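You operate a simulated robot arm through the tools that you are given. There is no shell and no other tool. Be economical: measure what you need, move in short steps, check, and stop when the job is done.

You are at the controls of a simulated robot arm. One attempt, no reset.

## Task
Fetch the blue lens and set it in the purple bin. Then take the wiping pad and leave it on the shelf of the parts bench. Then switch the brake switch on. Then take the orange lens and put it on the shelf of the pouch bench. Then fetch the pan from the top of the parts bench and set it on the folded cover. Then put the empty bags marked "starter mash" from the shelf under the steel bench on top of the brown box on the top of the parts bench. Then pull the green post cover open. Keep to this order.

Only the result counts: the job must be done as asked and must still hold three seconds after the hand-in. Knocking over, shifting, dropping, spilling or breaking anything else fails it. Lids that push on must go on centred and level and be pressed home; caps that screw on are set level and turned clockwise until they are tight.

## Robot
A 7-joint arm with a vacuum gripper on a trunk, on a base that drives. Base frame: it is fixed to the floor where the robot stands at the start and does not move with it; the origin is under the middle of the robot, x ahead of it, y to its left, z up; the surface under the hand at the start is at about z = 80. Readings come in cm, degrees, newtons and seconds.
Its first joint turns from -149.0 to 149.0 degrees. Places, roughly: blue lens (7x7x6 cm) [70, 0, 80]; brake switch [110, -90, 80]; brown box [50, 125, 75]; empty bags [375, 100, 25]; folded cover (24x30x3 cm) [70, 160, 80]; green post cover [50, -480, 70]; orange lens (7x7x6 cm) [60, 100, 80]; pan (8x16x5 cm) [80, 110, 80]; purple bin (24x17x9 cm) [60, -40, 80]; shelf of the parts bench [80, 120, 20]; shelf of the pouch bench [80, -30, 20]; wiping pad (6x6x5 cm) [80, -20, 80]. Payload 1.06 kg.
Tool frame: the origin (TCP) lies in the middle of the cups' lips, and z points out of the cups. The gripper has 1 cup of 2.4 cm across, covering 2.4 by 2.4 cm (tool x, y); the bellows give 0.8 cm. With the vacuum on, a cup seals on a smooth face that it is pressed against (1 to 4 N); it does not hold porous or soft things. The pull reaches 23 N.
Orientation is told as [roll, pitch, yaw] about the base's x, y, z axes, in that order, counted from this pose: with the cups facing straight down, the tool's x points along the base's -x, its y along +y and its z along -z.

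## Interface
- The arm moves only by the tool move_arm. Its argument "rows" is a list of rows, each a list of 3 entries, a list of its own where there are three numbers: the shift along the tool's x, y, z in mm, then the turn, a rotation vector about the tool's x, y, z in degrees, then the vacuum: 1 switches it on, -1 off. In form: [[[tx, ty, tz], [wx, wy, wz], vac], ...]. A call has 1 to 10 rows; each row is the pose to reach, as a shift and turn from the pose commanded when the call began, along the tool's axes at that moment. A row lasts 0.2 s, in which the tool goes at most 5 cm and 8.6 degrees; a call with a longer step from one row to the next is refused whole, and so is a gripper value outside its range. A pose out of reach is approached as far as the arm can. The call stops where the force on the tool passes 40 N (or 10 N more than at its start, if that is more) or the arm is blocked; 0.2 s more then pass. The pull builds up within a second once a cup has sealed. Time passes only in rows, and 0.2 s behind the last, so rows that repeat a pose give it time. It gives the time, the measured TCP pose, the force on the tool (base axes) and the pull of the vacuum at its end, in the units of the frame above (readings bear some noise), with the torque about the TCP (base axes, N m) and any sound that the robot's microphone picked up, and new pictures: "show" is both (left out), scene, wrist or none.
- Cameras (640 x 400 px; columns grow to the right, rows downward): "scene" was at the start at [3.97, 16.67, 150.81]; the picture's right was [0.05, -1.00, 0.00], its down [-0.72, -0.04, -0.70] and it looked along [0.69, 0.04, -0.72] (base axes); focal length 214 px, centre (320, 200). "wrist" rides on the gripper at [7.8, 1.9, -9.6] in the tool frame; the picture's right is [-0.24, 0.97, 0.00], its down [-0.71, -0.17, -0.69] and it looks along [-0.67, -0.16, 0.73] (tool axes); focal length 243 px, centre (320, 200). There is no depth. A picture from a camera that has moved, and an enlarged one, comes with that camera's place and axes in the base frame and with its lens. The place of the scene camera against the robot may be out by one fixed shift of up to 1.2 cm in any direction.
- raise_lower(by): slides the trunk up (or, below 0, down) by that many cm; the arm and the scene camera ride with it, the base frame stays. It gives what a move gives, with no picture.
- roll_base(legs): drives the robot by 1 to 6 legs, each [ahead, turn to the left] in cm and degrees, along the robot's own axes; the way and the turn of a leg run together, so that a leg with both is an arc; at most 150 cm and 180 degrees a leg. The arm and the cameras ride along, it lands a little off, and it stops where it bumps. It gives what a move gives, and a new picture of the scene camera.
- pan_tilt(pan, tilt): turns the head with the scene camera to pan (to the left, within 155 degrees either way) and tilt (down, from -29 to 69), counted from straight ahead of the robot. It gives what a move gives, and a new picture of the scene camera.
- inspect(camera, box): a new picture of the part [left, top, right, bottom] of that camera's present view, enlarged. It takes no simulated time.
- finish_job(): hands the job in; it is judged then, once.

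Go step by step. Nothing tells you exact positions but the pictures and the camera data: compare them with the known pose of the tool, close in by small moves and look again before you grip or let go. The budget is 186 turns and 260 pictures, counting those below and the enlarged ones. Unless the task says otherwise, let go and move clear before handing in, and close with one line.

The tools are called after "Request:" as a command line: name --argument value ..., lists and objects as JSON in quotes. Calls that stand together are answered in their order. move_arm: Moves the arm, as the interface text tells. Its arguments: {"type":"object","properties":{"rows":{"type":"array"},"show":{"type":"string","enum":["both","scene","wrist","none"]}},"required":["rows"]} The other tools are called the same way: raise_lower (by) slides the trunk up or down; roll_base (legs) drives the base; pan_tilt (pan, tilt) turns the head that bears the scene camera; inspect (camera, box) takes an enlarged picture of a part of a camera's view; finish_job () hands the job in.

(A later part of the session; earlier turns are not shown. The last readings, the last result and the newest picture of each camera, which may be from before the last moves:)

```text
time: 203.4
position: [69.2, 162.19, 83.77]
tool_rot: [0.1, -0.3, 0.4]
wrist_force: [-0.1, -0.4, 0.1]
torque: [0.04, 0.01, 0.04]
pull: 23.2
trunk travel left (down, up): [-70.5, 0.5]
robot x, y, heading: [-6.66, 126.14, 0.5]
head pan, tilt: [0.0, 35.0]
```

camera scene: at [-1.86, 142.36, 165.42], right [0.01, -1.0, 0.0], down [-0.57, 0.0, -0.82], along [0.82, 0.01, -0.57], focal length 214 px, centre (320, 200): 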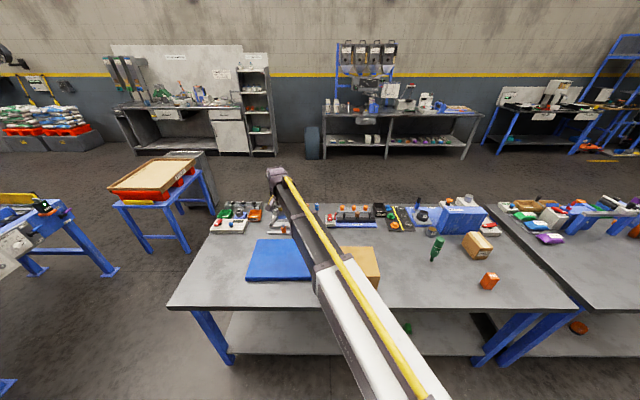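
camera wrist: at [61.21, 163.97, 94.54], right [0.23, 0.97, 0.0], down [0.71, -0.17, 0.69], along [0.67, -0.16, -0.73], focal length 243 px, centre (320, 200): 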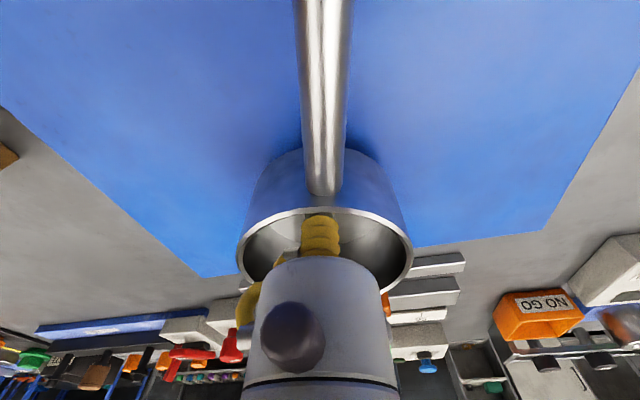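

Request:
move_arm --rows '[[[0, 0, 1], [0, 0, 0], 1], [[0, 0, 2], [0, 0, 0], 1], [[0, 0, 3], [0, 0, 0], 1], [[0, 0, 3], [0, 0, 0], 1]]' --show "none"

```text
time: 204.4
position: [69.13, 162.18, 83.42]
tool_rot: [0.1, -0.4, 0.4]
wrist_force: [2.3, 0.3, 7.0]
torque: [-0.05, 0.06, 0.02]
pull: 22.8
trunk travel left (down, up): [-70.5, 0.5]
robot x, y, heading: [-6.42, 126.35, 0.7]
head pan, tilt: [0.0, 35.0]
```

Contact made. I'll release and rise straight out.

Request:
move_arm --rows '[[[0, 0, -1], [0, 0, 0], -1], [[0, 0, -1], [0, 0, 0], -1], [[0, 0, -1], [0, 0, 0], -1], [[0, 0, -8], [0, 0, 0], -1], [[0, 0, -30], [0, 0, 0], -1], [[0, 0, -70], [0, 0, 0], -1], [[0, 0, -115], [0, 0, 0], -1], [[0, 0, -160], [0, 0, 0], -1], [[0, 0, -205], [0, 0, 0], -1], [[0, 0, -250], [0, 0, 0], -1]]' --show "wrist"

```text
time: 206.7
position: [69.11, 162.11, 108.3]
tool_rot: [0.0, -0.3, 0.5]
wrist_force: [-0.3, 0.7, 0.0]
torque: [-0.04, -0.01, -0.02]
pull: 0.1
trunk travel left (down, up): [-70.5, 0.5]
robot x, y, heading: [-6.39, 126.06, 0.6]
head pan, tilt: [0.0, 35.0]
camera wrist: at [61.04, 163.93, 117.9], right [0.23, 0.97, 0.0], down [0.71, -0.17, 0.69], along [0.67, -0.16, -0.73], focal length 243 px, centre (320, 200)
```

wrist: 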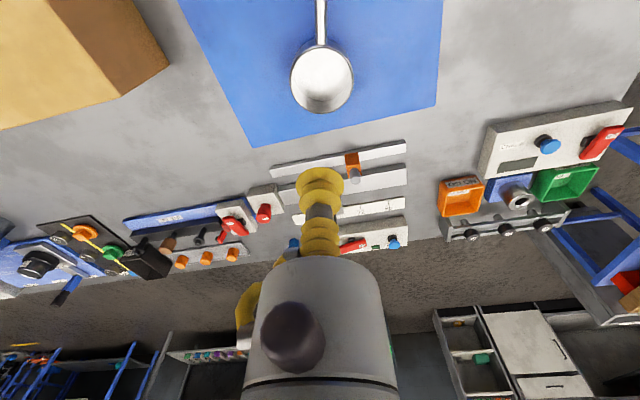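

Pan is on the cover. Next I'll look for the "starter mash" bags under the steel bench by the far wall.

Request:
inspect --camera "scene" --box '[310, 90, 490, 170]'

Request:
pan_tilt --pan 75 --tilt 30

```text
3.56 times, centred on (400, 130) of scene
camera zoom: at [-1.88, 142.35, 165.42], right [0.01, -1.0, 0.0], down [-0.57, 0.0, -0.82], along [0.82, 0.01, -0.57], focal length 763 px, centre (36, 449)
```

zoom: 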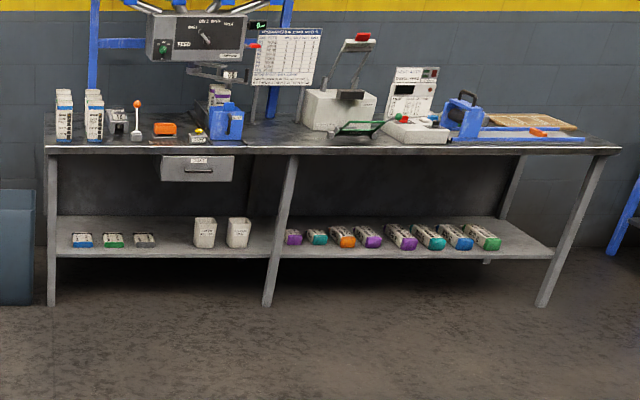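

```text
time: 208.1
position: [69.16, 162.13, 108.28]
tool_rot: [0.1, -0.4, 0.4]
wrist_force: [0.1, -0.1, -0.8]
torque: [0.0, 0.01, -0.02]
pull: 0.1
trunk travel left (down, up): [-70.5, 0.5]
robot x, y, heading: [-6.2, 126.23, 0.8]
head pan, tilt: [75.0, 30.0]
camera scene: at [-8.39, 151.05, 166.2], right [0.97, -0.25, 0.0], down [-0.13, -0.48, -0.87], along [0.22, 0.84, -0.5], focal length 214 px, centre (320, 200)
```

scene: 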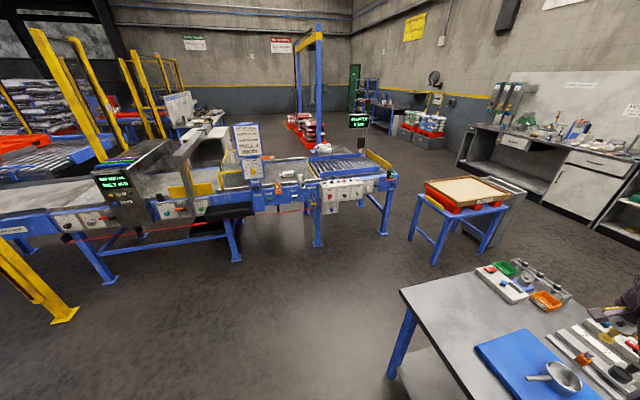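

The labelled stacks sit on the left part of the steel bench's shelf, near y=90 to 122. I'll pull the arm in and drive around the right end of the pouch bench, where the lane is about 95 cm wide.

Request:
move_arm --rows '[[[18, -40, 0], [0, 0, 0], -1], [[36, -80, 0], [0, 0, 0], -1], [[54, -120, 0], [0, 0, 0], -1], [[72, -160, 0], [0, 0, 0], -1], [[90, -200, 0], [0, 0, 0], -1], [[108, -240, 0], [0, 0, 0], -1], [[126, -280, 0], [0, 0, 0], -1], [[144, -320, 0], [0, 0, 0], -1], [[150, -356, 0], [0, 0, 0], -1]]' --show "none"

```text
time: 210.1
position: [54.18, 126.17, 108.17]
tool_rot: [0.1, -0.4, 0.4]
wrist_force: [0.4, 0.0, 0.4]
torque: [0.01, -0.01, -0.02]
pull: 0.1
trunk travel left (down, up): [-70.5, 0.5]
robot x, y, heading: [-6.62, 126.1, 0.5]
head pan, tilt: [75.0, 30.0]
```

Request:
roll_base --legs '[[-32, 0], [0, -90.5], [150, 0], [116, 0], [0, 90]]'

Request:
pan_tilt --pan 0 --tilt 30

```text
time: 232.5
position: [21.04, -141.4, 108.21]
tool_rot: [0.1, -0.4, -0.5]
wrist_force: [-1.1, 0.4, 0.4]
torque: [0.02, 0.01, 0.02]
pull: 0.0
trunk travel left (down, up): [-70.5, 0.5]
robot x, y, heading: [-40.1, -140.81, -0.4]
head pan, tilt: [75.0, 30.0]
camera scene: at [-41.14, -115.77, 166.2], right [0.96, -0.27, 0.0], down [-0.13, -0.48, -0.87], along [0.23, 0.83, -0.5], focal length 214 px, centre (320, 200)
```

scene: 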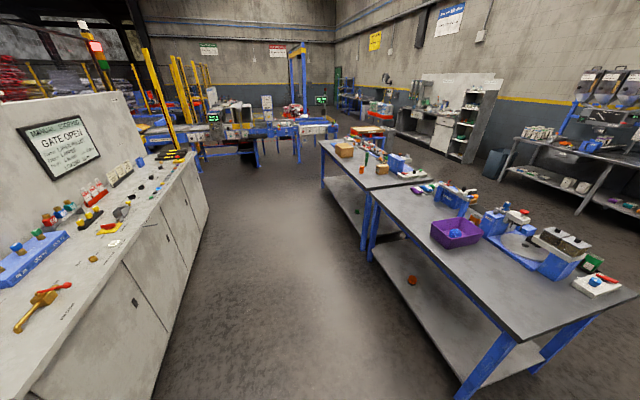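

```text
time: 233.9
position: [21.13, -141.59, 108.17]
tool_rot: [0.1, -0.3, -0.5]
wrist_force: [0.2, -0.6, -0.1]
torque: [0.02, -0.01, 0.0]
pull: 0.1
trunk travel left (down, up): [-70.5, 0.5]
robot x, y, heading: [-39.49, -140.74, -0.7]
head pan, tilt: [0.0, 30.0]
camera scene: at [-34.52, -124.57, 166.2], right [-0.01, -1.0, 0.0], down [-0.5, 0.0, -0.87], along [0.87, -0.01, -0.5], focal length 214 px, centre (320, 200)
```

scene: 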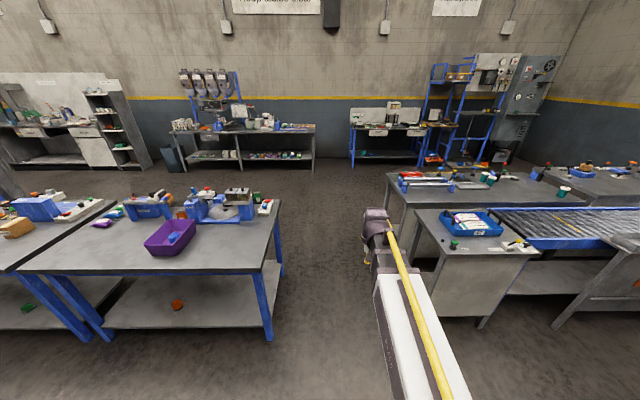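

Request:
roll_base --legs '[[0, 1.2], [150, 0], [125, 0], [0, 89.5]]'

Request:
pan_tilt --pan -20 --tilt 35

```text
time: 251.5
position: [235.81, -76.99, 108.13]
tool_rot: [0.2, -0.3, 90.3]
wrist_force: [0.2, 0.5, 0.4]
torque: [-0.01, -0.01, 0.0]
pull: 0.0
trunk travel left (down, up): [-70.5, 0.5]
robot x, y, heading: [235.66, -137.63, 90.5]
head pan, tilt: [0.0, 30.0]
camera scene: at [219.33, -133.97, 166.2], right [1.0, 0.0, 0.0], down [0.0, -0.5, -0.87], along [0.0, 0.87, -0.5], focal length 214 px, centre (320, 200)
```

scene: 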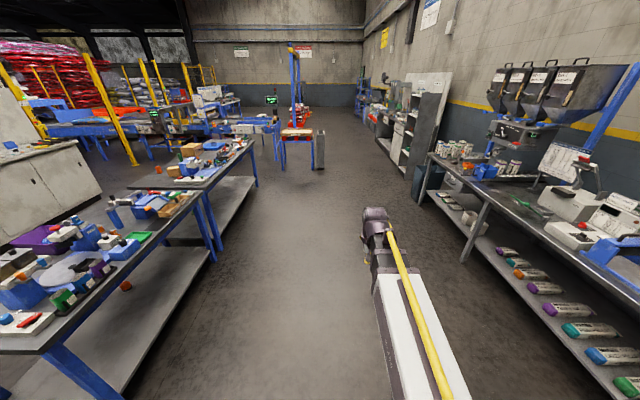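

```text
time: 252.3
position: [235.8, -77.08, 108.14]
tool_rot: [0.1, -0.4, 90.2]
wrist_force: [-0.2, 0.1, 1.0]
torque: [0.01, 0.03, 0.03]
pull: 0.2
trunk travel left (down, up): [-70.5, 0.5]
robot x, y, heading: [235.89, -137.9, 90.4]
head pan, tilt: [-20.0, 35.0]
camera scene: at [222.35, -134.72, 165.43], right [0.94, -0.34, 0.0], down [-0.19, -0.54, -0.82], along [0.28, 0.77, -0.57], focal length 214 px, centre (320, 200)
```

scene: 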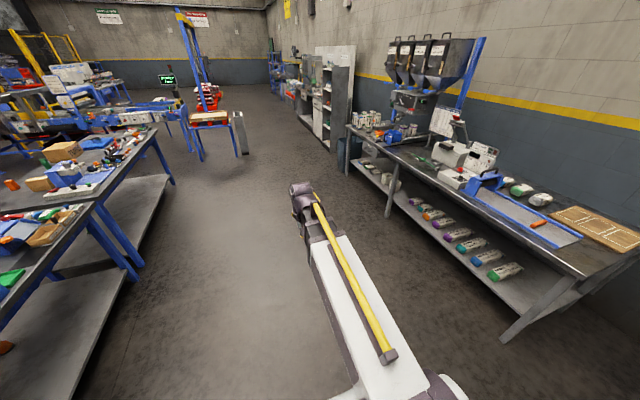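

Request:
roll_base --legs '[[0, -0.5], [150, 0], [80, 0], [0, -90]]'

Request:
pan_tilt --pan 0 --tilt 35

```text
time: 267.7
position: [298.48, 90.2, 108.19]
tool_rot: [0.1, -0.2, -0.8]
wrist_force: [0.1, -0.7, 0.1]
torque: [0.01, 0.01, 0.0]
pull: 0.1
trunk travel left (down, up): [-70.5, 0.5]
robot x, y, heading: [237.62, 90.98, -0.9]
head pan, tilt: [-20.0, 35.0]
camera scene: at [242.17, 104.28, 165.43], right [-0.35, -0.94, 0.0], down [-0.54, 0.2, -0.82], along [0.77, -0.29, -0.57], focal length 214 px, centre (320, 200)
```

scene: 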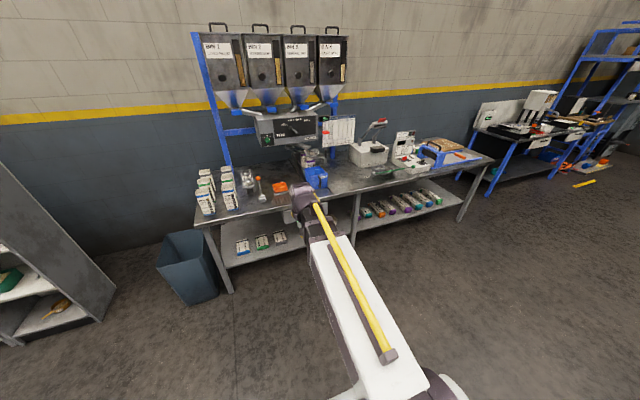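

```text
time: 268.5
position: [298.47, 90.13, 108.23]
tool_rot: [0.1, -0.3, -0.8]
wrist_force: [0.4, 0.9, 0.0]
torque: [-0.04, -0.04, -0.01]
pull: 0.0
trunk travel left (down, up): [-70.5, 0.5]
robot x, y, heading: [237.6, 90.93, -0.6]
head pan, tilt: [0.0, 35.0]
camera scene: at [242.74, 107.28, 165.43], right [-0.01, -1.0, 0.0], down [-0.57, 0.01, -0.82], along [0.82, -0.01, -0.57], focal length 214 px, centre (320, 200)
```

scene: 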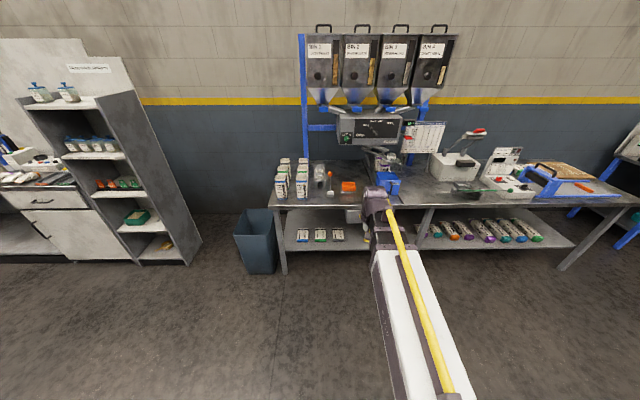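

Request:
inspect --camera "scene" --box '[270, 190, 380, 270]'

Request:
inspect --camera "wrist" --box '[0, 0, 640, 400]'

```text
5.00 times, centred on (325, 230) of scene
camera zoom: at [242.74, 107.28, 165.43], right [-0.01, -1.0, 0.0], down [-0.57, 0.01, -0.82], along [0.82, -0.01, -0.57], focal length 1072 px, centre (295, 50)
```

zoom: 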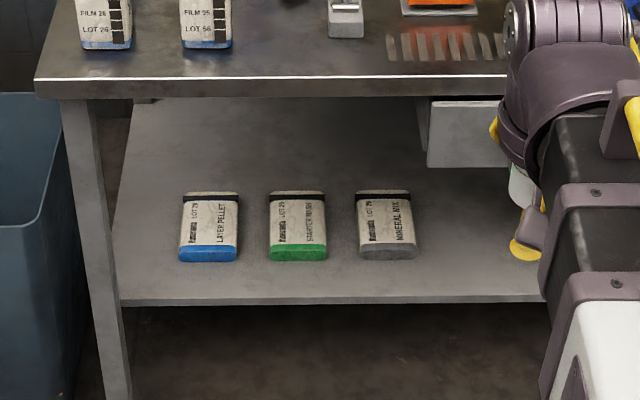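

```text
1.00 times, centred on (320, 200) of wrist (not enlarged: the box is as wide or as high as the picture)
camera zoom: at [290.47, 92.15, 117.7], right [0.25, 0.97, 0.0], down [0.7, -0.18, 0.69], along [0.67, -0.17, -0.73], focal length 243 px, centre (320, 200)
```

zoom: 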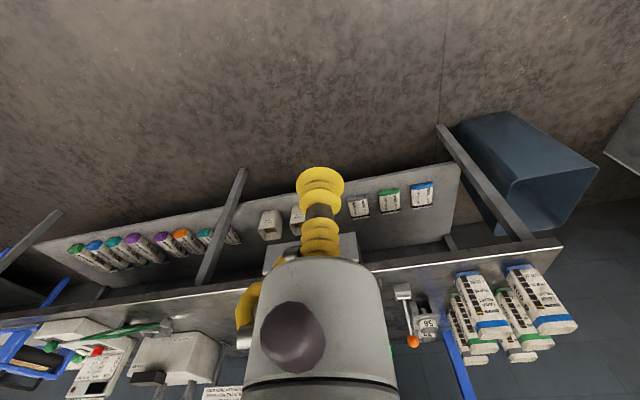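

"Starter mash" is the middle bundle with the green end, near [382,105]. I'll lower the trunk, shift the tool sideways and go in under the bench.

Request:
move_arm --rows '[[[0, 45, 0], [0, 0, 0], -1], [[0, 90, 0], [0, 0, 0], -1], [[0, 135, 0], [0, 0, 0], -1], [[0, 150, 0], [0, 0, 0], -1], [[0, 150, 0], [0, 0, 0], -1]]' --show "none"

Request:
raise_lower --by -40

Request:
raise_lower --by -25

Request:
roll_base --legs '[[40, 0]]'

Request:
inspect --camera "wrist" --box '[0, 0, 640, 400]'

```text
time: 269.7
position: [298.67, 105.14, 108.31]
tool_rot: [0.1, -0.2, -0.8]
wrist_force: [-0.2, 0.2, -0.1]
torque: [0.02, 0.02, 0.01]
pull: 0.1
trunk travel left (down, up): [-70.5, 0.5]
robot x, y, heading: [238.09, 91.28, -0.8]
head pan, tilt: [0.0, 35.0]
```

```text
time: 273.6
position: [298.67, 105.09, 68.17]
tool_rot: [0.1, -0.3, -0.9]
wrist_force: [-0.1, -0.2, -0.4]
torque: [-0.01, -0.02, 0.01]
pull: 0.0
trunk travel left (down, up): [-30.5, 40.5]
robot x, y, heading: [237.68, 90.63, -0.8]
head pan, tilt: [0.0, 35.0]
```

```text
time: 276.1
position: [298.61, 105.12, 43.27]
tool_rot: [0.2, -0.3, -0.8]
wrist_force: [0.0, 0.0, 0.0]
torque: [-0.03, 0.0, 0.02]
pull: 0.1
trunk travel left (down, up): [-5.5, 65.5]
robot x, y, heading: [237.93, 91.23, -0.9]
head pan, tilt: [0.0, 35.0]
```

```text
time: 278.6
position: [339.0, 104.63, 43.3]
tool_rot: [0.1, -0.3, -0.8]
wrist_force: [0.5, -0.9, -0.1]
torque: [0.01, 0.01, -0.01]
pull: 0.0
trunk travel left (down, up): [-5.5, 65.5]
robot x, y, heading: [278.35, 90.18, -0.4]
head pan, tilt: [0.0, 35.0]
camera scene: at [283.12, 106.76, 100.42], right [-0.01, -1.0, 0.0], down [-0.57, 0.01, -0.82], along [0.82, -0.01, -0.57], focal length 214 px, centre (320, 200)
```

scene: 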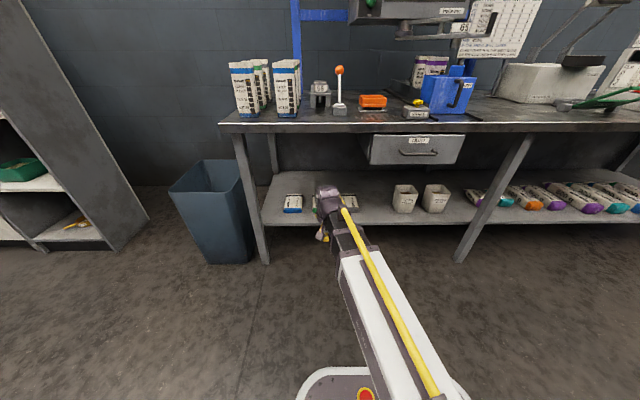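

```text
1.00 times, centred on (320, 200) of wrist (not enlarged: the box is as wide or as high as the picture)
camera zoom: at [331.03, 106.65, 52.77], right [0.25, 0.97, 0.0], down [0.7, -0.18, 0.69], along [0.67, -0.17, -0.73], focal length 243 px, centre (320, 200)
```

zoom: 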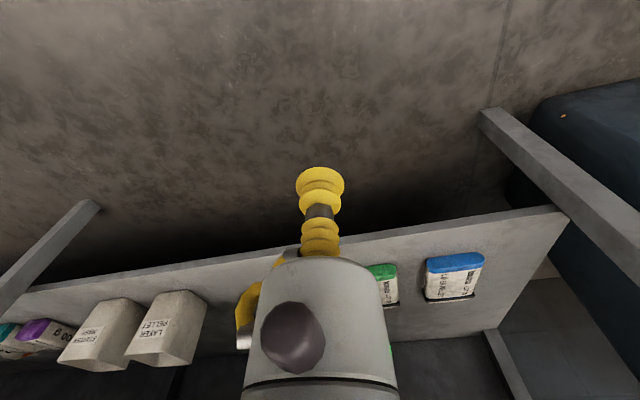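

Request:
roll_base --legs '[[32, 0]]'

Request:
inspect --camera "wrist" --box '[0, 0, 640, 400]'

```text
time: 280.8
position: [371.35, 104.04, 43.18]
tool_rot: [0.1, -0.3, -0.9]
wrist_force: [-0.2, -0.3, 0.3]
torque: [0.02, -0.02, -0.01]
pull: 0.0
trunk travel left (down, up): [-5.5, 65.5]
robot x, y, heading: [310.43, 90.13, -1.0]
head pan, tilt: [0.0, 35.0]
camera scene: at [315.41, 106.33, 100.42], right [-0.01, -1.0, 0.0], down [-0.57, 0.01, -0.82], along [0.82, -0.01, -0.57], focal length 214 px, centre (320, 200)
```

scene: 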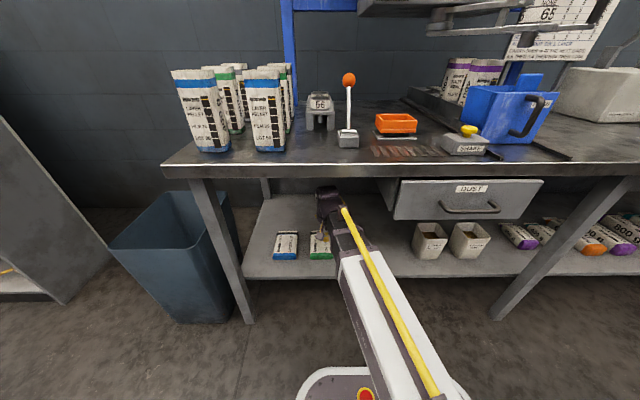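

```text
1.00 times, centred on (320, 200) of wrist (not enlarged: the box is as wide or as high as the picture)
camera zoom: at [363.31, 106.15, 52.76], right [0.25, 0.97, 0.0], down [0.7, -0.18, 0.69], along [0.67, -0.17, -0.73], focal length 243 px, centre (320, 200)
```

zoom: 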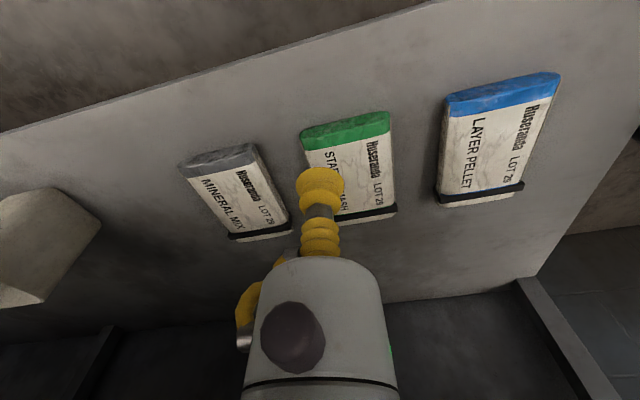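

Request:
move_arm --rows '[[[-40, 4, 0], [0, 0, 0], -1], [[-80, 8, 20], [0, 0, 0], -1], [[-118, 12, 50], [0, 0, 0], -1], [[-118, 12, 90], [0, 0, 0], -1], [[-118, 12, 90], [0, 0, 0], -1]]' --show "wrist"

```text
time: 282.0
position: [383.24, 105.29, 34.33]
tool_rot: [0.1, -0.3, -0.8]
wrist_force: [0.2, 0.2, -0.5]
torque: [-0.01, 0.0, 0.0]
pull: 0.1
trunk travel left (down, up): [-5.5, 65.5]
robot x, y, heading: [310.37, 90.44, -0.8]
head pan, tilt: [0.0, 35.0]
camera wrist: at [375.23, 107.16, 43.84], right [0.25, 0.97, 0.0], down [0.7, -0.18, 0.69], along [0.67, -0.17, -0.72], focal length 243 px, centre (320, 200)
```

wrist: 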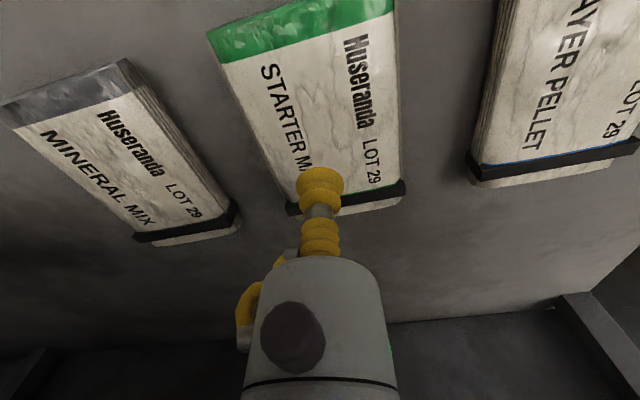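

Request:
move_arm --rows '[[[9, 1, 30], [0, 0, 0], -1], [[9, 1, 55], [0, 0, 0], 1], [[9, 1, 64], [0, 0, 0], 1], [[9, 1, 68], [0, 0, 0], 1], [[9, 1, 72], [0, 0, 0], 1], [[9, 1, 72], [0, 0, 0], 1]]' --show "wrist"

```text
time: 283.1
position: [382.37, 105.23, 27.86]
tool_rot: [0.2, -0.7, -0.8]
wrist_force: [-2.2, -0.2, 27.3]
torque: [-0.03, 0.08, -0.03]
pull: 22.8
trunk travel left (down, up): [-5.5, 65.5]
robot x, y, heading: [310.48, 90.14, -0.6]
head pan, tilt: [0.0, 35.0]
stopped in row 5: the force on the tool passed its limit at 45 N (the readings are from after the stop); the commanded pose is now the measured one
camera wrist: at [374.3, 107.3, 37.39], right [0.25, 0.97, 0.01], down [0.7, -0.18, 0.69], along [0.67, -0.17, -0.72], focal length 243 px, centre (320, 200)
```

wrist: 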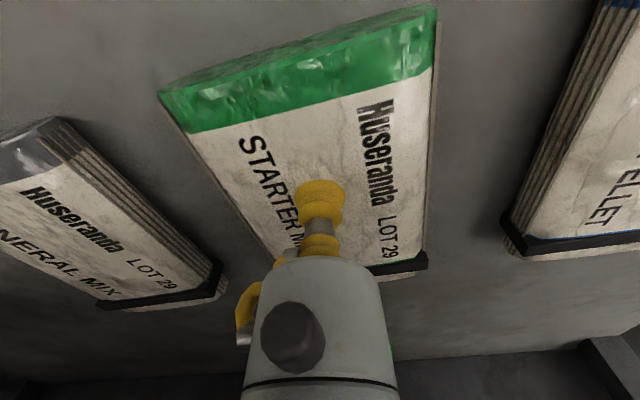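

Sealed on the bundle. I'll lift it and pull back slightly, then check.

Request:
move_arm --rows '[[[0, 0, -10], [0, 0, 0], 1], [[0, 0, -35], [0, 0, 0], 1], [[0, 0, -70], [0, 0, 0], 1], [[0, 0, -110], [0, 0, 0], 1], [[0, 0, -150], [0, 0, 0], 1], [[30, 0, -170], [0, 0, 0], 1], [[65, 0, -170], [0, 0, 0], 1], [[100, 0, -170], [0, 0, 0], 1], [[115, 0, -170], [0, 0, 0], 1], [[115, 0, -170], [0, 0, 0], 1]]'

```text
time: 285.3
position: [370.76, 105.37, 44.49]
tool_rot: [0.0, -0.4, -0.8]
wrist_force: [-0.3, 0.5, -2.2]
torque: [-0.03, 0.01, -0.02]
pull: 22.7
trunk travel left (down, up): [-5.5, 65.5]
robot x, y, heading: [310.62, 90.21, -0.7]
head pan, tilt: [0.0, 35.0]
camera scene: at [315.42, 106.33, 100.42], right [-0.01, -1.0, 0.0], down [-0.57, 0.01, -0.82], along [0.82, -0.01, -0.57], focal length 214 px, centre (320, 200)
camera wrist: at [362.72, 107.42, 53.95], right [0.25, 0.97, 0.0], down [0.7, -0.18, 0.69], along [0.67, -0.17, -0.72], focal length 243 px, centre (320, 200)
```

scene: 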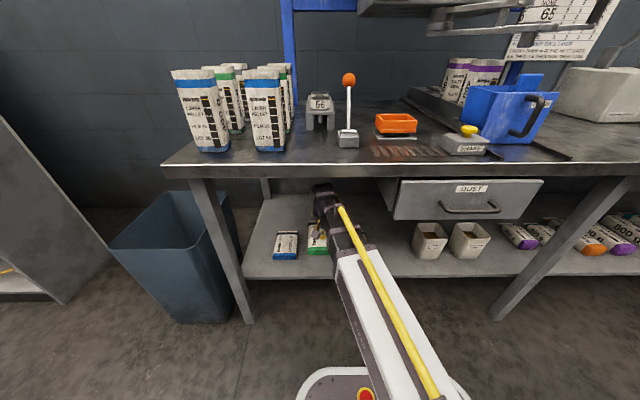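
wrist: 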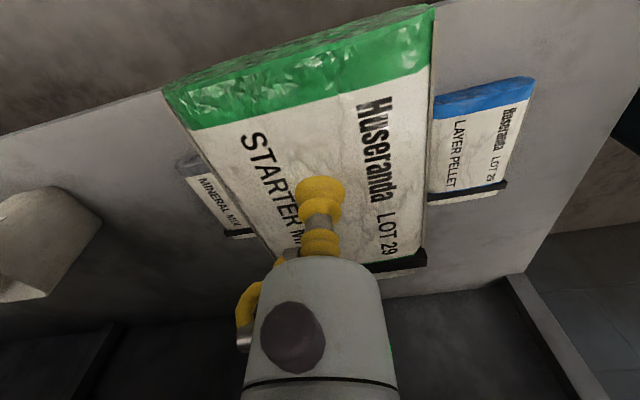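

Request:
roll_base --legs '[[-72, 0]]'

Request:
raise_lower --by 40

Request:
raise_lower --by 25

Request:
roll_base --legs '[[0, 150]]'

```text
time: 289.2
position: [298.84, 106.54, 44.35]
tool_rot: [0.2, -0.5, -0.6]
wrist_force: [-0.6, 0.2, -1.5]
torque: [0.04, 0.02, -0.01]
pull: 22.7
trunk travel left (down, up): [-5.5, 65.5]
robot x, y, heading: [238.33, 91.06, -0.6]
head pan, tilt: [0.0, 35.0]
camera scene: at [243.44, 107.27, 100.42], right [-0.01, -1.0, 0.0], down [-0.57, 0.01, -0.82], along [0.82, -0.01, -0.57], focal length 214 px, centre (320, 200)
```

scene: 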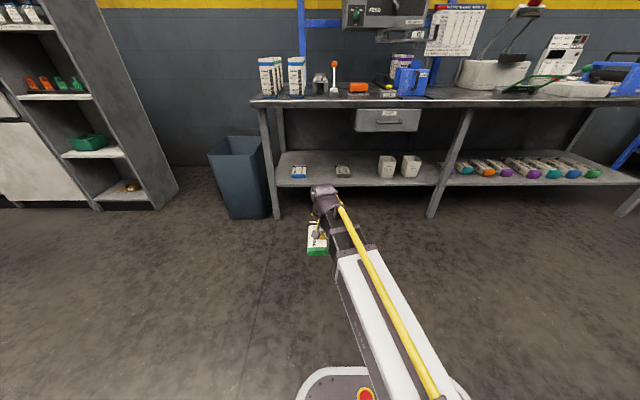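

```text
time: 293.1
position: [298.71, 106.5, 84.47]
tool_rot: [0.1, -0.4, -0.7]
wrist_force: [-0.1, -0.6, -1.9]
torque: [-0.01, 0.02, 0.0]
pull: 23.2
trunk travel left (down, up): [-45.5, 25.5]
robot x, y, heading: [238.33, 90.65, -0.8]
head pan, tilt: [0.0, 35.0]
```

```text
time: 295.6
position: [298.84, 106.53, 109.49]
tool_rot: [0.1, -0.5, -0.6]
wrist_force: [0.0, -0.2, -1.6]
torque: [0.01, 0.04, -0.05]
pull: 22.8
trunk travel left (down, up): [-70.5, 0.5]
robot x, y, heading: [238.91, 91.17, -0.7]
head pan, tilt: [0.0, 35.0]
```

```text
time: 302.2
position: [178.43, 107.24, 109.39]
tool_rot: [0.1, -0.6, 149.9]
wrist_force: [-0.7, -0.1, -2.0]
torque: [-0.01, -0.03, -0.03]
pull: 23.2
trunk travel left (down, up): [-70.5, 0.5]
robot x, y, heading: [238.48, 90.83, 149.9]
head pan, tilt: [0.0, 35.0]
camera scene: at [226.67, 77.74, 165.42], right [0.5, 0.87, 0.0], down [0.5, -0.29, -0.82], along [-0.71, 0.41, -0.57], focal length 214 px, centre (320, 200)
```

scene: 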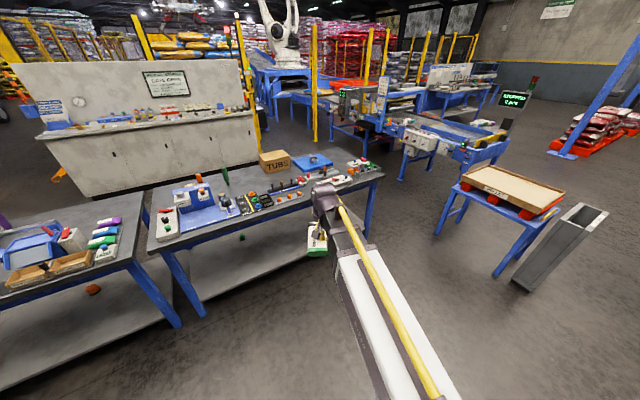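

Request:
roll_base --legs '[[0, 3], [97, 0], [0, 27]]'

Request:
inspect --camera "wrist" --box '[0, 0, 640, 400]'

```text
time: 309.1
position: [92.16, 118.76, 109.39]
tool_rot: [0.1, -0.5, -180.0]
wrist_force: [0.0, 0.5, -2.5]
torque: [-0.03, -0.06, -0.02]
pull: 22.9
trunk travel left (down, up): [-70.5, 0.5]
robot x, y, heading: [152.31, 135.17, -180.1]
head pan, tilt: [0.0, 35.0]
camera scene: at [148.28, 117.18, 165.42], right [0.0, 1.0, 0.0], down [0.57, 0.0, -0.82], along [-0.82, 0.0, -0.57], focal length 214 px, centre (320, 200)
```

scene: 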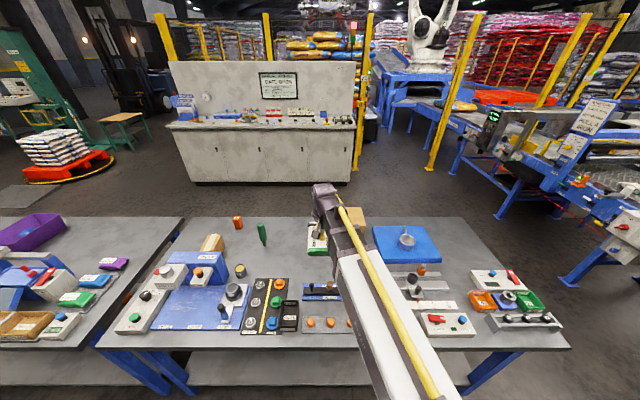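

```text
1.00 times, centred on (320, 200) of wrist (not enlarged: the box is as wide or as high as the picture)
camera zoom: at [99.86, 116.94, 118.95], right [-0.23, -0.97, 0.0], down [-0.7, 0.17, 0.69], along [-0.67, 0.16, -0.72], focal length 243 px, centre (320, 200)
```

zoom: 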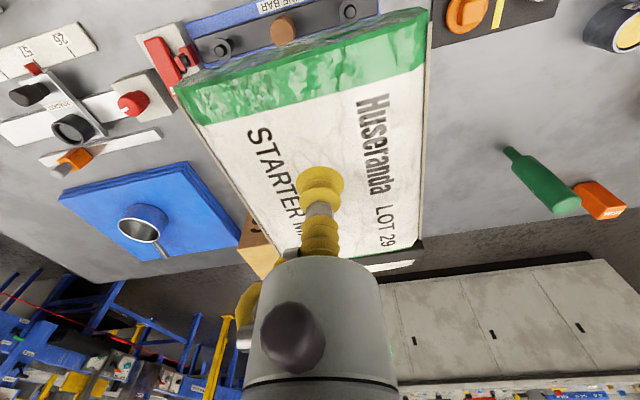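

The bag measures about 8.5x13.5 cm, and the brown box top spans x 50 to 64.5, y 120.5 to 140.8 at z≈93. I'll inch closer and carry the bag over the box.

Request:
roll_base --legs '[[4, 0]]'

Request:
move_arm --rows '[[[-40, -16, 0], [0, 0, 0], 1], [[-80, -32, 0], [0, 0, 0], 1], [[-120, -48, 0], [0, 0, 0], 1], [[-160, -64, 0], [0, 0, 0], 1], [[-200, -80, 0], [0, 0, 0], 1], [[-240, -96, 0], [0, 0, 0], 1], [[-280, -110, 0], [0, 0, 0], 1], [[-300, -118, 0], [0, 0, 0], 1], [[-300, -118, 0], [0, 0, 0], 1]]'

```text
time: 309.9
position: [88.01, 118.77, 109.35]
tool_rot: [0.1, -0.5, -180.0]
wrist_force: [-0.9, 0.1, -1.4]
torque: [0.03, -0.05, 0.0]
pull: 22.5
trunk travel left (down, up): [-70.5, 0.5]
robot x, y, heading: [148.07, 134.97, -179.6]
head pan, tilt: [0.0, 35.0]
camera scene: at [144.16, 117.2, 165.42], right [0.0, 1.0, 0.0], down [0.57, 0.0, -0.82], along [-0.82, 0.0, -0.57], focal length 214 px, centre (320, 200)
```

scene: 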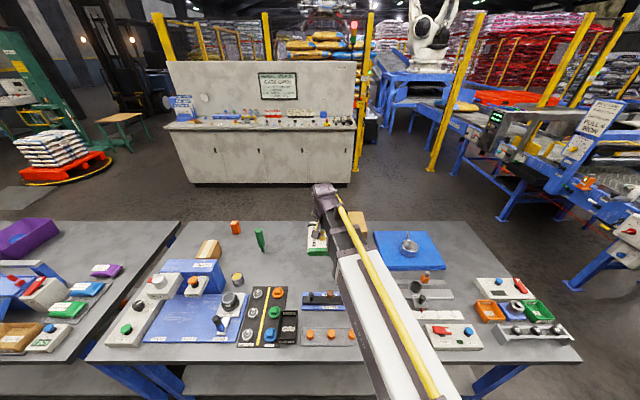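

```text
time: 311.9
position: [57.96, 130.46, 109.71]
tool_rot: [0.0, -0.5, -180.0]
wrist_force: [0.5, 0.0, -2.6]
torque: [0.02, 0.0, -0.02]
pull: 23.1
trunk travel left (down, up): [-70.5, 0.5]
robot x, y, heading: [147.9, 134.99, -180.2]
head pan, tilt: [0.0, 35.0]
camera scene: at [144.21, 117.21, 165.42], right [0.0, 1.0, 0.0], down [0.57, 0.0, -0.82], along [-0.82, 0.0, -0.57], focal length 214 px, centre (320, 200)
camera wrist: at [65.74, 128.7, 119.26], right [-0.23, -0.97, 0.0], down [-0.7, 0.17, 0.69], along [-0.67, 0.16, -0.72], focal length 243 px, centre (320, 200)
```

scene: 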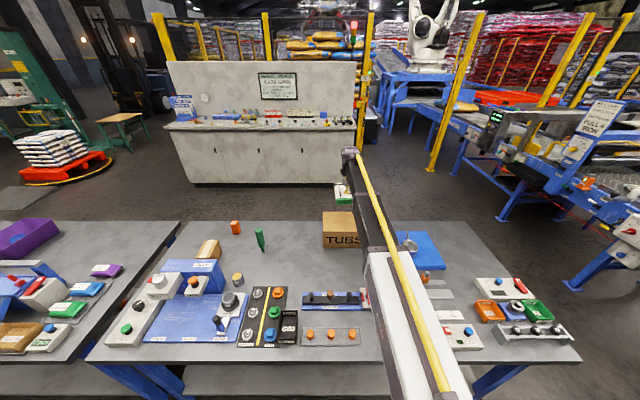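
wrist: 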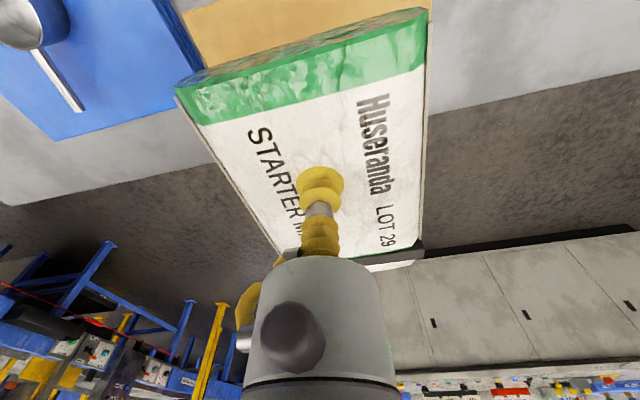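

The bag is centred over the box. I'll lower it in steps.

Request:
move_arm --rows '[[[0, 0, 40], [0, 0, 0], 1], [[0, 0, 75], [0, 0, 0], 1], [[0, 0, 95], [0, 0, 0], 1], [[0, 0, 105], [0, 0, 0], 1], [[0, 0, 110], [0, 0, 0], 1], [[0, 0, 110], [0, 0, 0], 1]]'

```text
time: 313.3
position: [57.9, 130.72, 98.69]
tool_rot: [0.1, -0.5, -180.0]
wrist_force: [0.1, 0.8, -1.9]
torque: [0.01, -0.04, 0.0]
pull: 22.2
trunk travel left (down, up): [-70.5, 0.5]
robot x, y, heading: [148.27, 134.75, -179.8]
head pan, tilt: [0.0, 35.0]
camera scene: at [144.2, 117.21, 165.42], right [0.0, 1.0, 0.0], down [0.57, 0.0, -0.82], along [-0.82, 0.0, -0.57], focal length 214 px, centre (320, 200)
camera wrist: at [65.66, 128.72, 108.16], right [-0.23, -0.97, 0.0], down [-0.7, 0.17, 0.69], along [-0.67, 0.16, -0.72], focal length 243 px, centre (320, 200)
```

scene: 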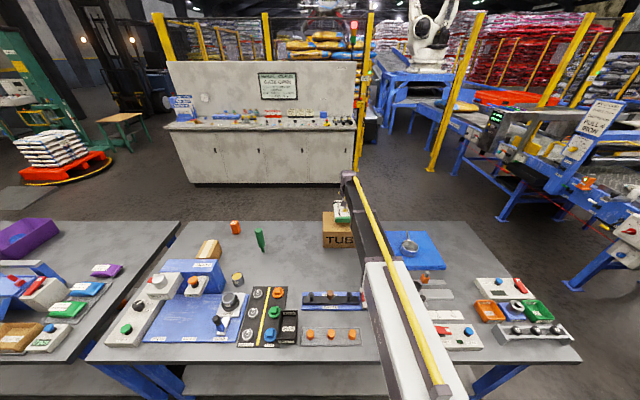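
wrist: 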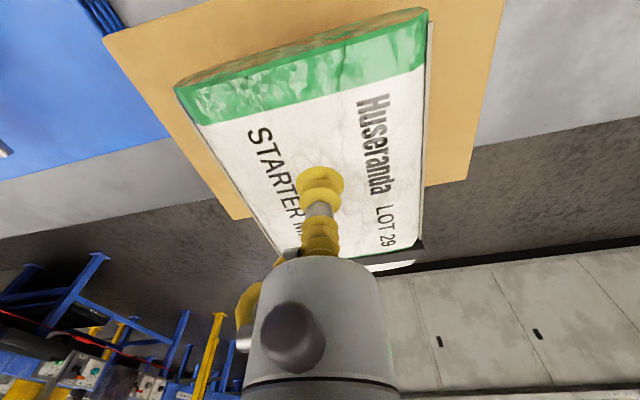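

Request:
move_arm --rows '[[[3, 0, 6], [0, 0, 0], 1], [[3, 0, 11], [0, 0, 0], 1], [[3, 0, 16], [0, 0, 0], 1], [[3, 0, 20], [0, 0, 0], 1], [[3, 0, 20], [0, 0, 0], 1]]' --show "wrist"

```text
time: 314.5
position: [58.15, 130.52, 96.71]
tool_rot: [-0.1, -0.6, -180.0]
wrist_force: [0.4, 0.4, -1.2]
torque: [-0.01, -0.01, 0.01]
pull: 23.2
trunk travel left (down, up): [-70.5, 0.5]
robot x, y, heading: [148.05, 135.09, -180.0]
head pan, tilt: [0.0, 35.0]
camera wrist: at [65.95, 128.69, 106.15], right [-0.23, -0.97, 0.0], down [-0.7, 0.17, 0.69], along [-0.67, 0.16, -0.72], focal length 243 px, centre (320, 200)
```

wrist: 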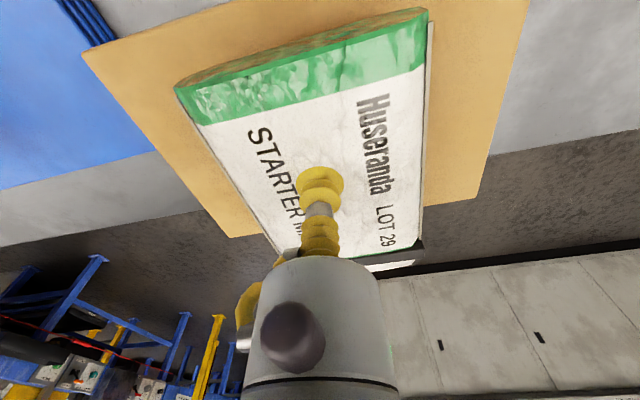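

Request:
move_arm --rows '[[[4, 0, 4], [0, 0, 0], 1], [[5, 0, 8], [0, 0, 0], 1], [[5, 0, 12], [0, 0, 0], 1], [[5, 0, 15], [0, 0, 0], 1], [[5, 0, 15], [0, 0, 0], 1]]' --show "wrist"

```text
time: 315.7
position: [58.8, 130.6, 95.18]
tool_rot: [0.1, -0.5, -180.0]
wrist_force: [-0.6, -0.6, -2.4]
torque: [0.01, -0.06, -0.01]
pull: 22.5
trunk travel left (down, up): [-70.5, 0.5]
robot x, y, heading: [148.27, 135.03, -180.1]
head pan, tilt: [0.0, 35.0]
camera wrist: at [66.43, 128.71, 104.64], right [-0.23, -0.97, 0.0], down [-0.7, 0.17, 0.69], along [-0.67, 0.16, -0.72], focal length 243 px, centre (320, 200)
```

wrist: 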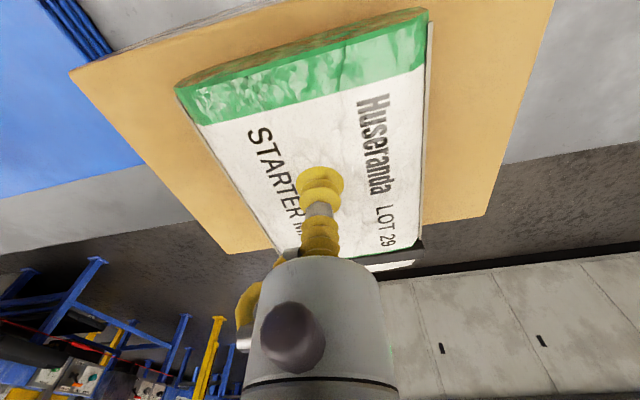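

Request:
move_arm --rows '[[[0, 0, 3], [0, 0, 0], 1], [[0, 0, 6], [0, 0, 0], 1], [[0, 0, 9], [0, 0, 0], 1], [[0, 0, 11], [0, 0, 0], 1], [[0, 0, 11], [0, 0, 0], 1]]' --show "wrist"

```text
time: 316.9
position: [58.75, 130.47, 94.2]
tool_rot: [0.1, -0.7, -180.1]
wrist_force: [-6.4, -0.8, 18.4]
torque: [0.03, -0.08, -0.05]
pull: 22.8
trunk travel left (down, up): [-70.5, 0.5]
robot x, y, heading: [148.09, 135.19, -180.2]
head pan, tilt: [0.0, 35.0]
camera wrist: at [66.47, 128.71, 103.7], right [-0.23, -0.97, 0.01], down [-0.7, 0.17, 0.69], along [-0.67, 0.16, -0.72], focal length 243 px, centre (320, 200)
```

wrist: 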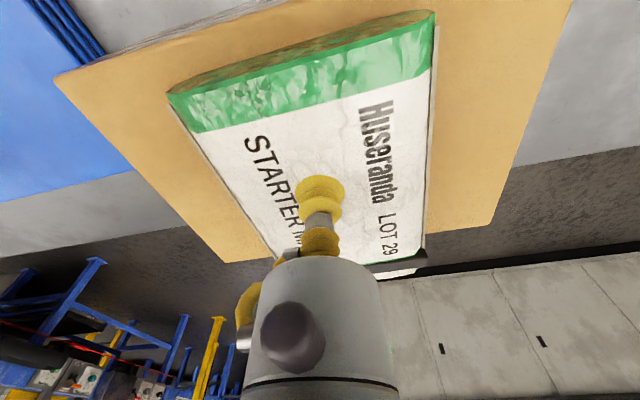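

Contact, but the bag overhangs the far edge a little. I'll lift slightly, shift it 1.3 cm toward the robot and set it down again.

Request:
move_arm --rows '[[[0, 0, -6], [0, 0, 0], 1], [[0, 0, -12], [0, 0, 0], 1], [[14, 0, -12], [0, 0, 0], 1], [[14, 0, -12], [0, 0, 0], 1], [[14, 0, -7], [0, 0, 0], 1], [[14, 0, -4], [0, 0, 0], 1], [[14, 0, -2], [0, 0, 0], 1], [[14, 0, -1], [0, 0, 0], 1], [[14, 0, -1], [0, 0, 0], 1]]' --show "wrist"

```text
time: 318.9
position: [60.07, 130.51, 94.33]
tool_rot: [0.1, -0.6, -180.1]
wrist_force: [-2.9, -0.1, 9.7]
torque: [0.01, -0.05, -0.01]
pull: 22.9
trunk travel left (down, up): [-70.5, 0.5]
robot x, y, heading: [148.09, 135.05, -180.0]
head pan, tilt: [0.0, 35.0]
camera wrist: at [67.88, 128.69, 103.78], right [-0.23, -0.97, 0.0], down [-0.7, 0.17, 0.69], along [-0.67, 0.16, -0.72], focal length 243 px, centre (320, 200)
```

wrist: 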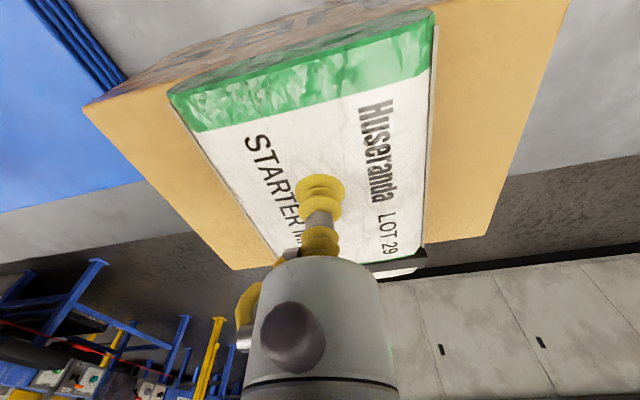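

Request:
move_arm --rows '[[[0, 0, -2], [0, 0, 0], -1], [[0, 0, -2], [0, 0, 0], -1], [[0, 0, -2], [0, 0, 0], -1], [[0, 0, -6], [0, 0, 0], -1], [[0, 0, -20], [0, 0, 0], -1], [[0, 0, -60], [0, 0, 0], -1], [[0, 0, -100], [0, 0, 0], -1], [[0, 0, -140], [0, 0, 0], -1], [[45, 0, -150], [0, 0, 0], -1], [[90, 0, -150], [0, 0, 0], -1]]'

```text
time: 321.1
position: [69.21, 130.79, 109.09]
tool_rot: [0.2, -0.4, -179.9]
wrist_force: [-0.2, 0.1, -0.5]
torque: [0.01, 0.0, -0.02]
pull: 0.0
trunk travel left (down, up): [-70.5, 0.5]
robot x, y, heading: [148.29, 135.01, -180.1]
head pan, tilt: [0.0, 35.0]
camera scene: at [144.27, 117.21, 165.43], right [0.0, 1.0, 0.0], down [0.57, 0.0, -0.82], along [-0.82, 0.0, -0.57], focal length 214 px, centre (320, 200)
camera wrist: at [77.08, 128.86, 118.59], right [-0.23, -0.97, 0.0], down [-0.7, 0.17, 0.69], along [-0.67, 0.16, -0.72], focal length 243 px, centre (320, 200)
```

scene: 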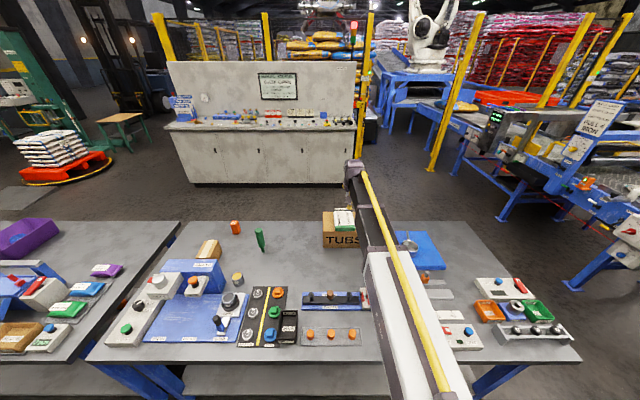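
wrist: 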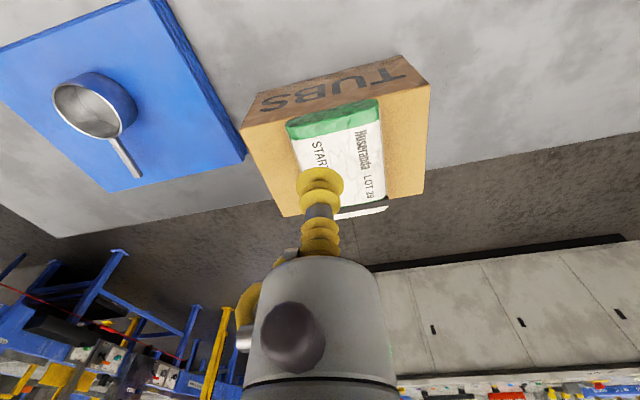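

Bags are on the box. Next is the green post cover: I'll retract the arm and drive back around through the lane.

Request:
move_arm --rows '[[[45, 0, 0], [0, 0, 0], -1], [[90, 0, 0], [0, 0, 0], -1], [[135, -20, 0], [0, 0, 0], -1], [[180, -40, 0], [0, 0, 0], -1], [[180, -40, 0], [0, 0, 0], -1]]' --show "none"

Request:
roll_base --legs '[[-87, 0], [0, 90], [150, 0], [123, 0], [0, -90]]'

Request:
pan_tilt --pan 30 --tilt 25

```text
time: 322.3
position: [87.33, 134.54, 108.77]
tool_rot: [0.1, -0.4, -180.1]
wrist_force: [0.5, -0.2, -0.2]
torque: [0.04, 0.01, -0.03]
pull: 0.0
trunk travel left (down, up): [-70.5, 0.5]
robot x, y, heading: [148.3, 135.1, -179.9]
head pan, tilt: [0.0, 35.0]
```

```text
time: 347.5
position: [176.52, -139.04, 108.78]
tool_rot: [0.1, -0.5, -179.7]
wrist_force: [-0.2, 0.1, -0.9]
torque: [-0.02, -0.02, 0.0]
pull: 0.1
trunk travel left (down, up): [-70.5, 0.5]
robot x, y, heading: [237.17, -138.35, -179.6]
head pan, tilt: [0.0, 35.0]
camera scene: at [233.6, -156.08, 165.43], right [-0.01, 1.0, 0.0], down [0.57, 0.0, -0.82], along [-0.82, 0.0, -0.57], focal length 214 px, centre (320, 200)
```

scene: 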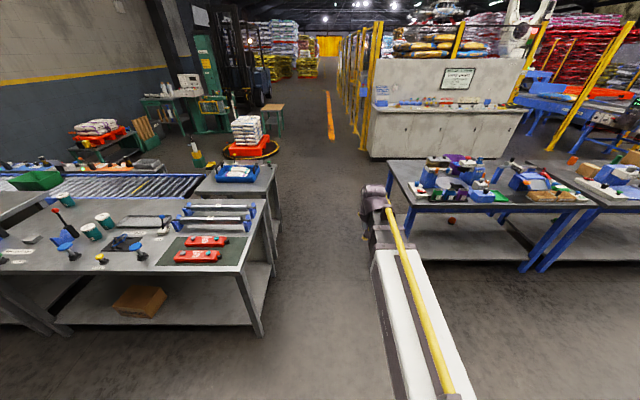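

```text
time: 348.4
position: [176.5, -138.97, 108.73]
tool_rot: [0.1, -0.4, -179.7]
wrist_force: [0.1, -0.7, 0.5]
torque: [0.02, 0.0, 0.0]
pull: 0.0
trunk travel left (down, up): [-70.5, 0.5]
robot x, y, heading: [237.2, -138.13, -179.8]
head pan, tilt: [30.0, 25.0]
camera scene: at [234.45, -160.69, 167.0], right [-0.5, 0.86, 0.0], down [0.37, 0.21, -0.91], along [-0.78, -0.46, -0.42], focal length 214 px, centre (320, 200)
```

scene: 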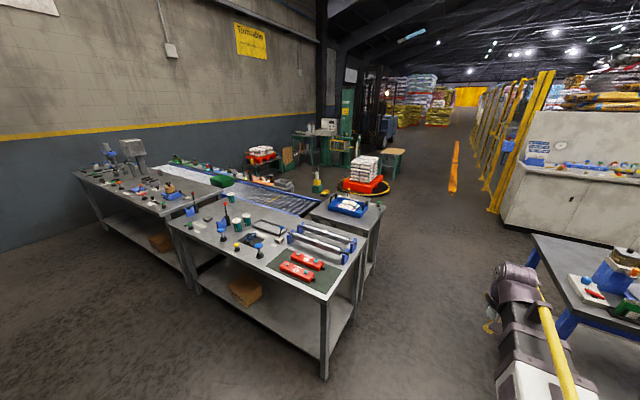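

Request:
roll_base --legs '[[150, 0], [108, 0], [0, 90], [60, 0]]'

Request:
pan_tilt --pan 10 --tilt 20

```text
time: 367.7
position: [-19.64, -261.05, 108.87]
tool_rot: [0.1, -0.5, -90.0]
wrist_force: [-0.4, 0.2, -0.4]
torque: [-0.03, 0.01, 0.02]
pull: 0.2
trunk travel left (down, up): [-70.5, 0.5]
robot x, y, heading: [-19.91, -200.0, -90.0]
head pan, tilt: [30.0, 25.0]
camera scene: at [2.03, -204.42, 167.0], right [-0.87, -0.5, 0.0], down [-0.21, 0.37, -0.91], along [0.45, -0.78, -0.42], focal length 214 px, centre (320, 200)
```

scene: 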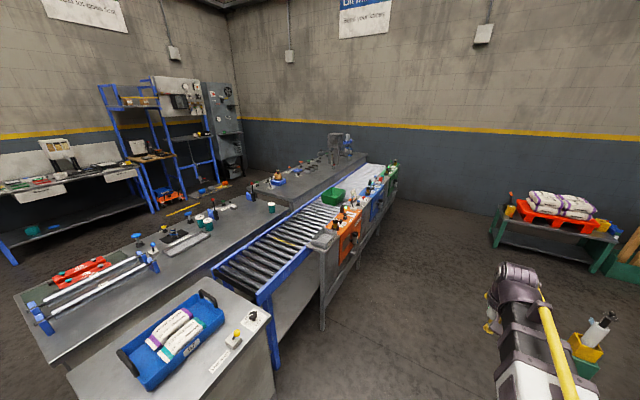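

```text
time: 368.6
position: [-19.63, -260.97, 108.8]
tool_rot: [0.1, -0.4, -90.0]
wrist_force: [-0.2, -0.1, 0.1]
torque: [0.0, 0.01, -0.04]
pull: 0.0
trunk travel left (down, up): [-70.5, 0.5]
robot x, y, heading: [-20.2, -200.31, -89.9]
head pan, tilt: [10.0, 20.0]
camera scene: at [-0.95, -205.6, 167.81], right [-0.98, -0.17, 0.0], down [-0.06, 0.34, -0.94], along [0.16, -0.93, -0.34], focal length 214 px, centre (320, 200)
```

scene: 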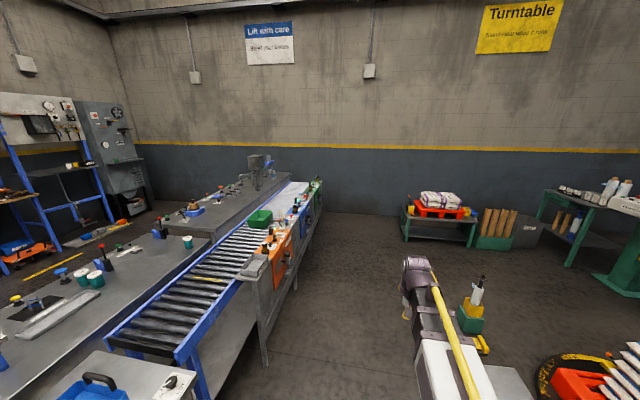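

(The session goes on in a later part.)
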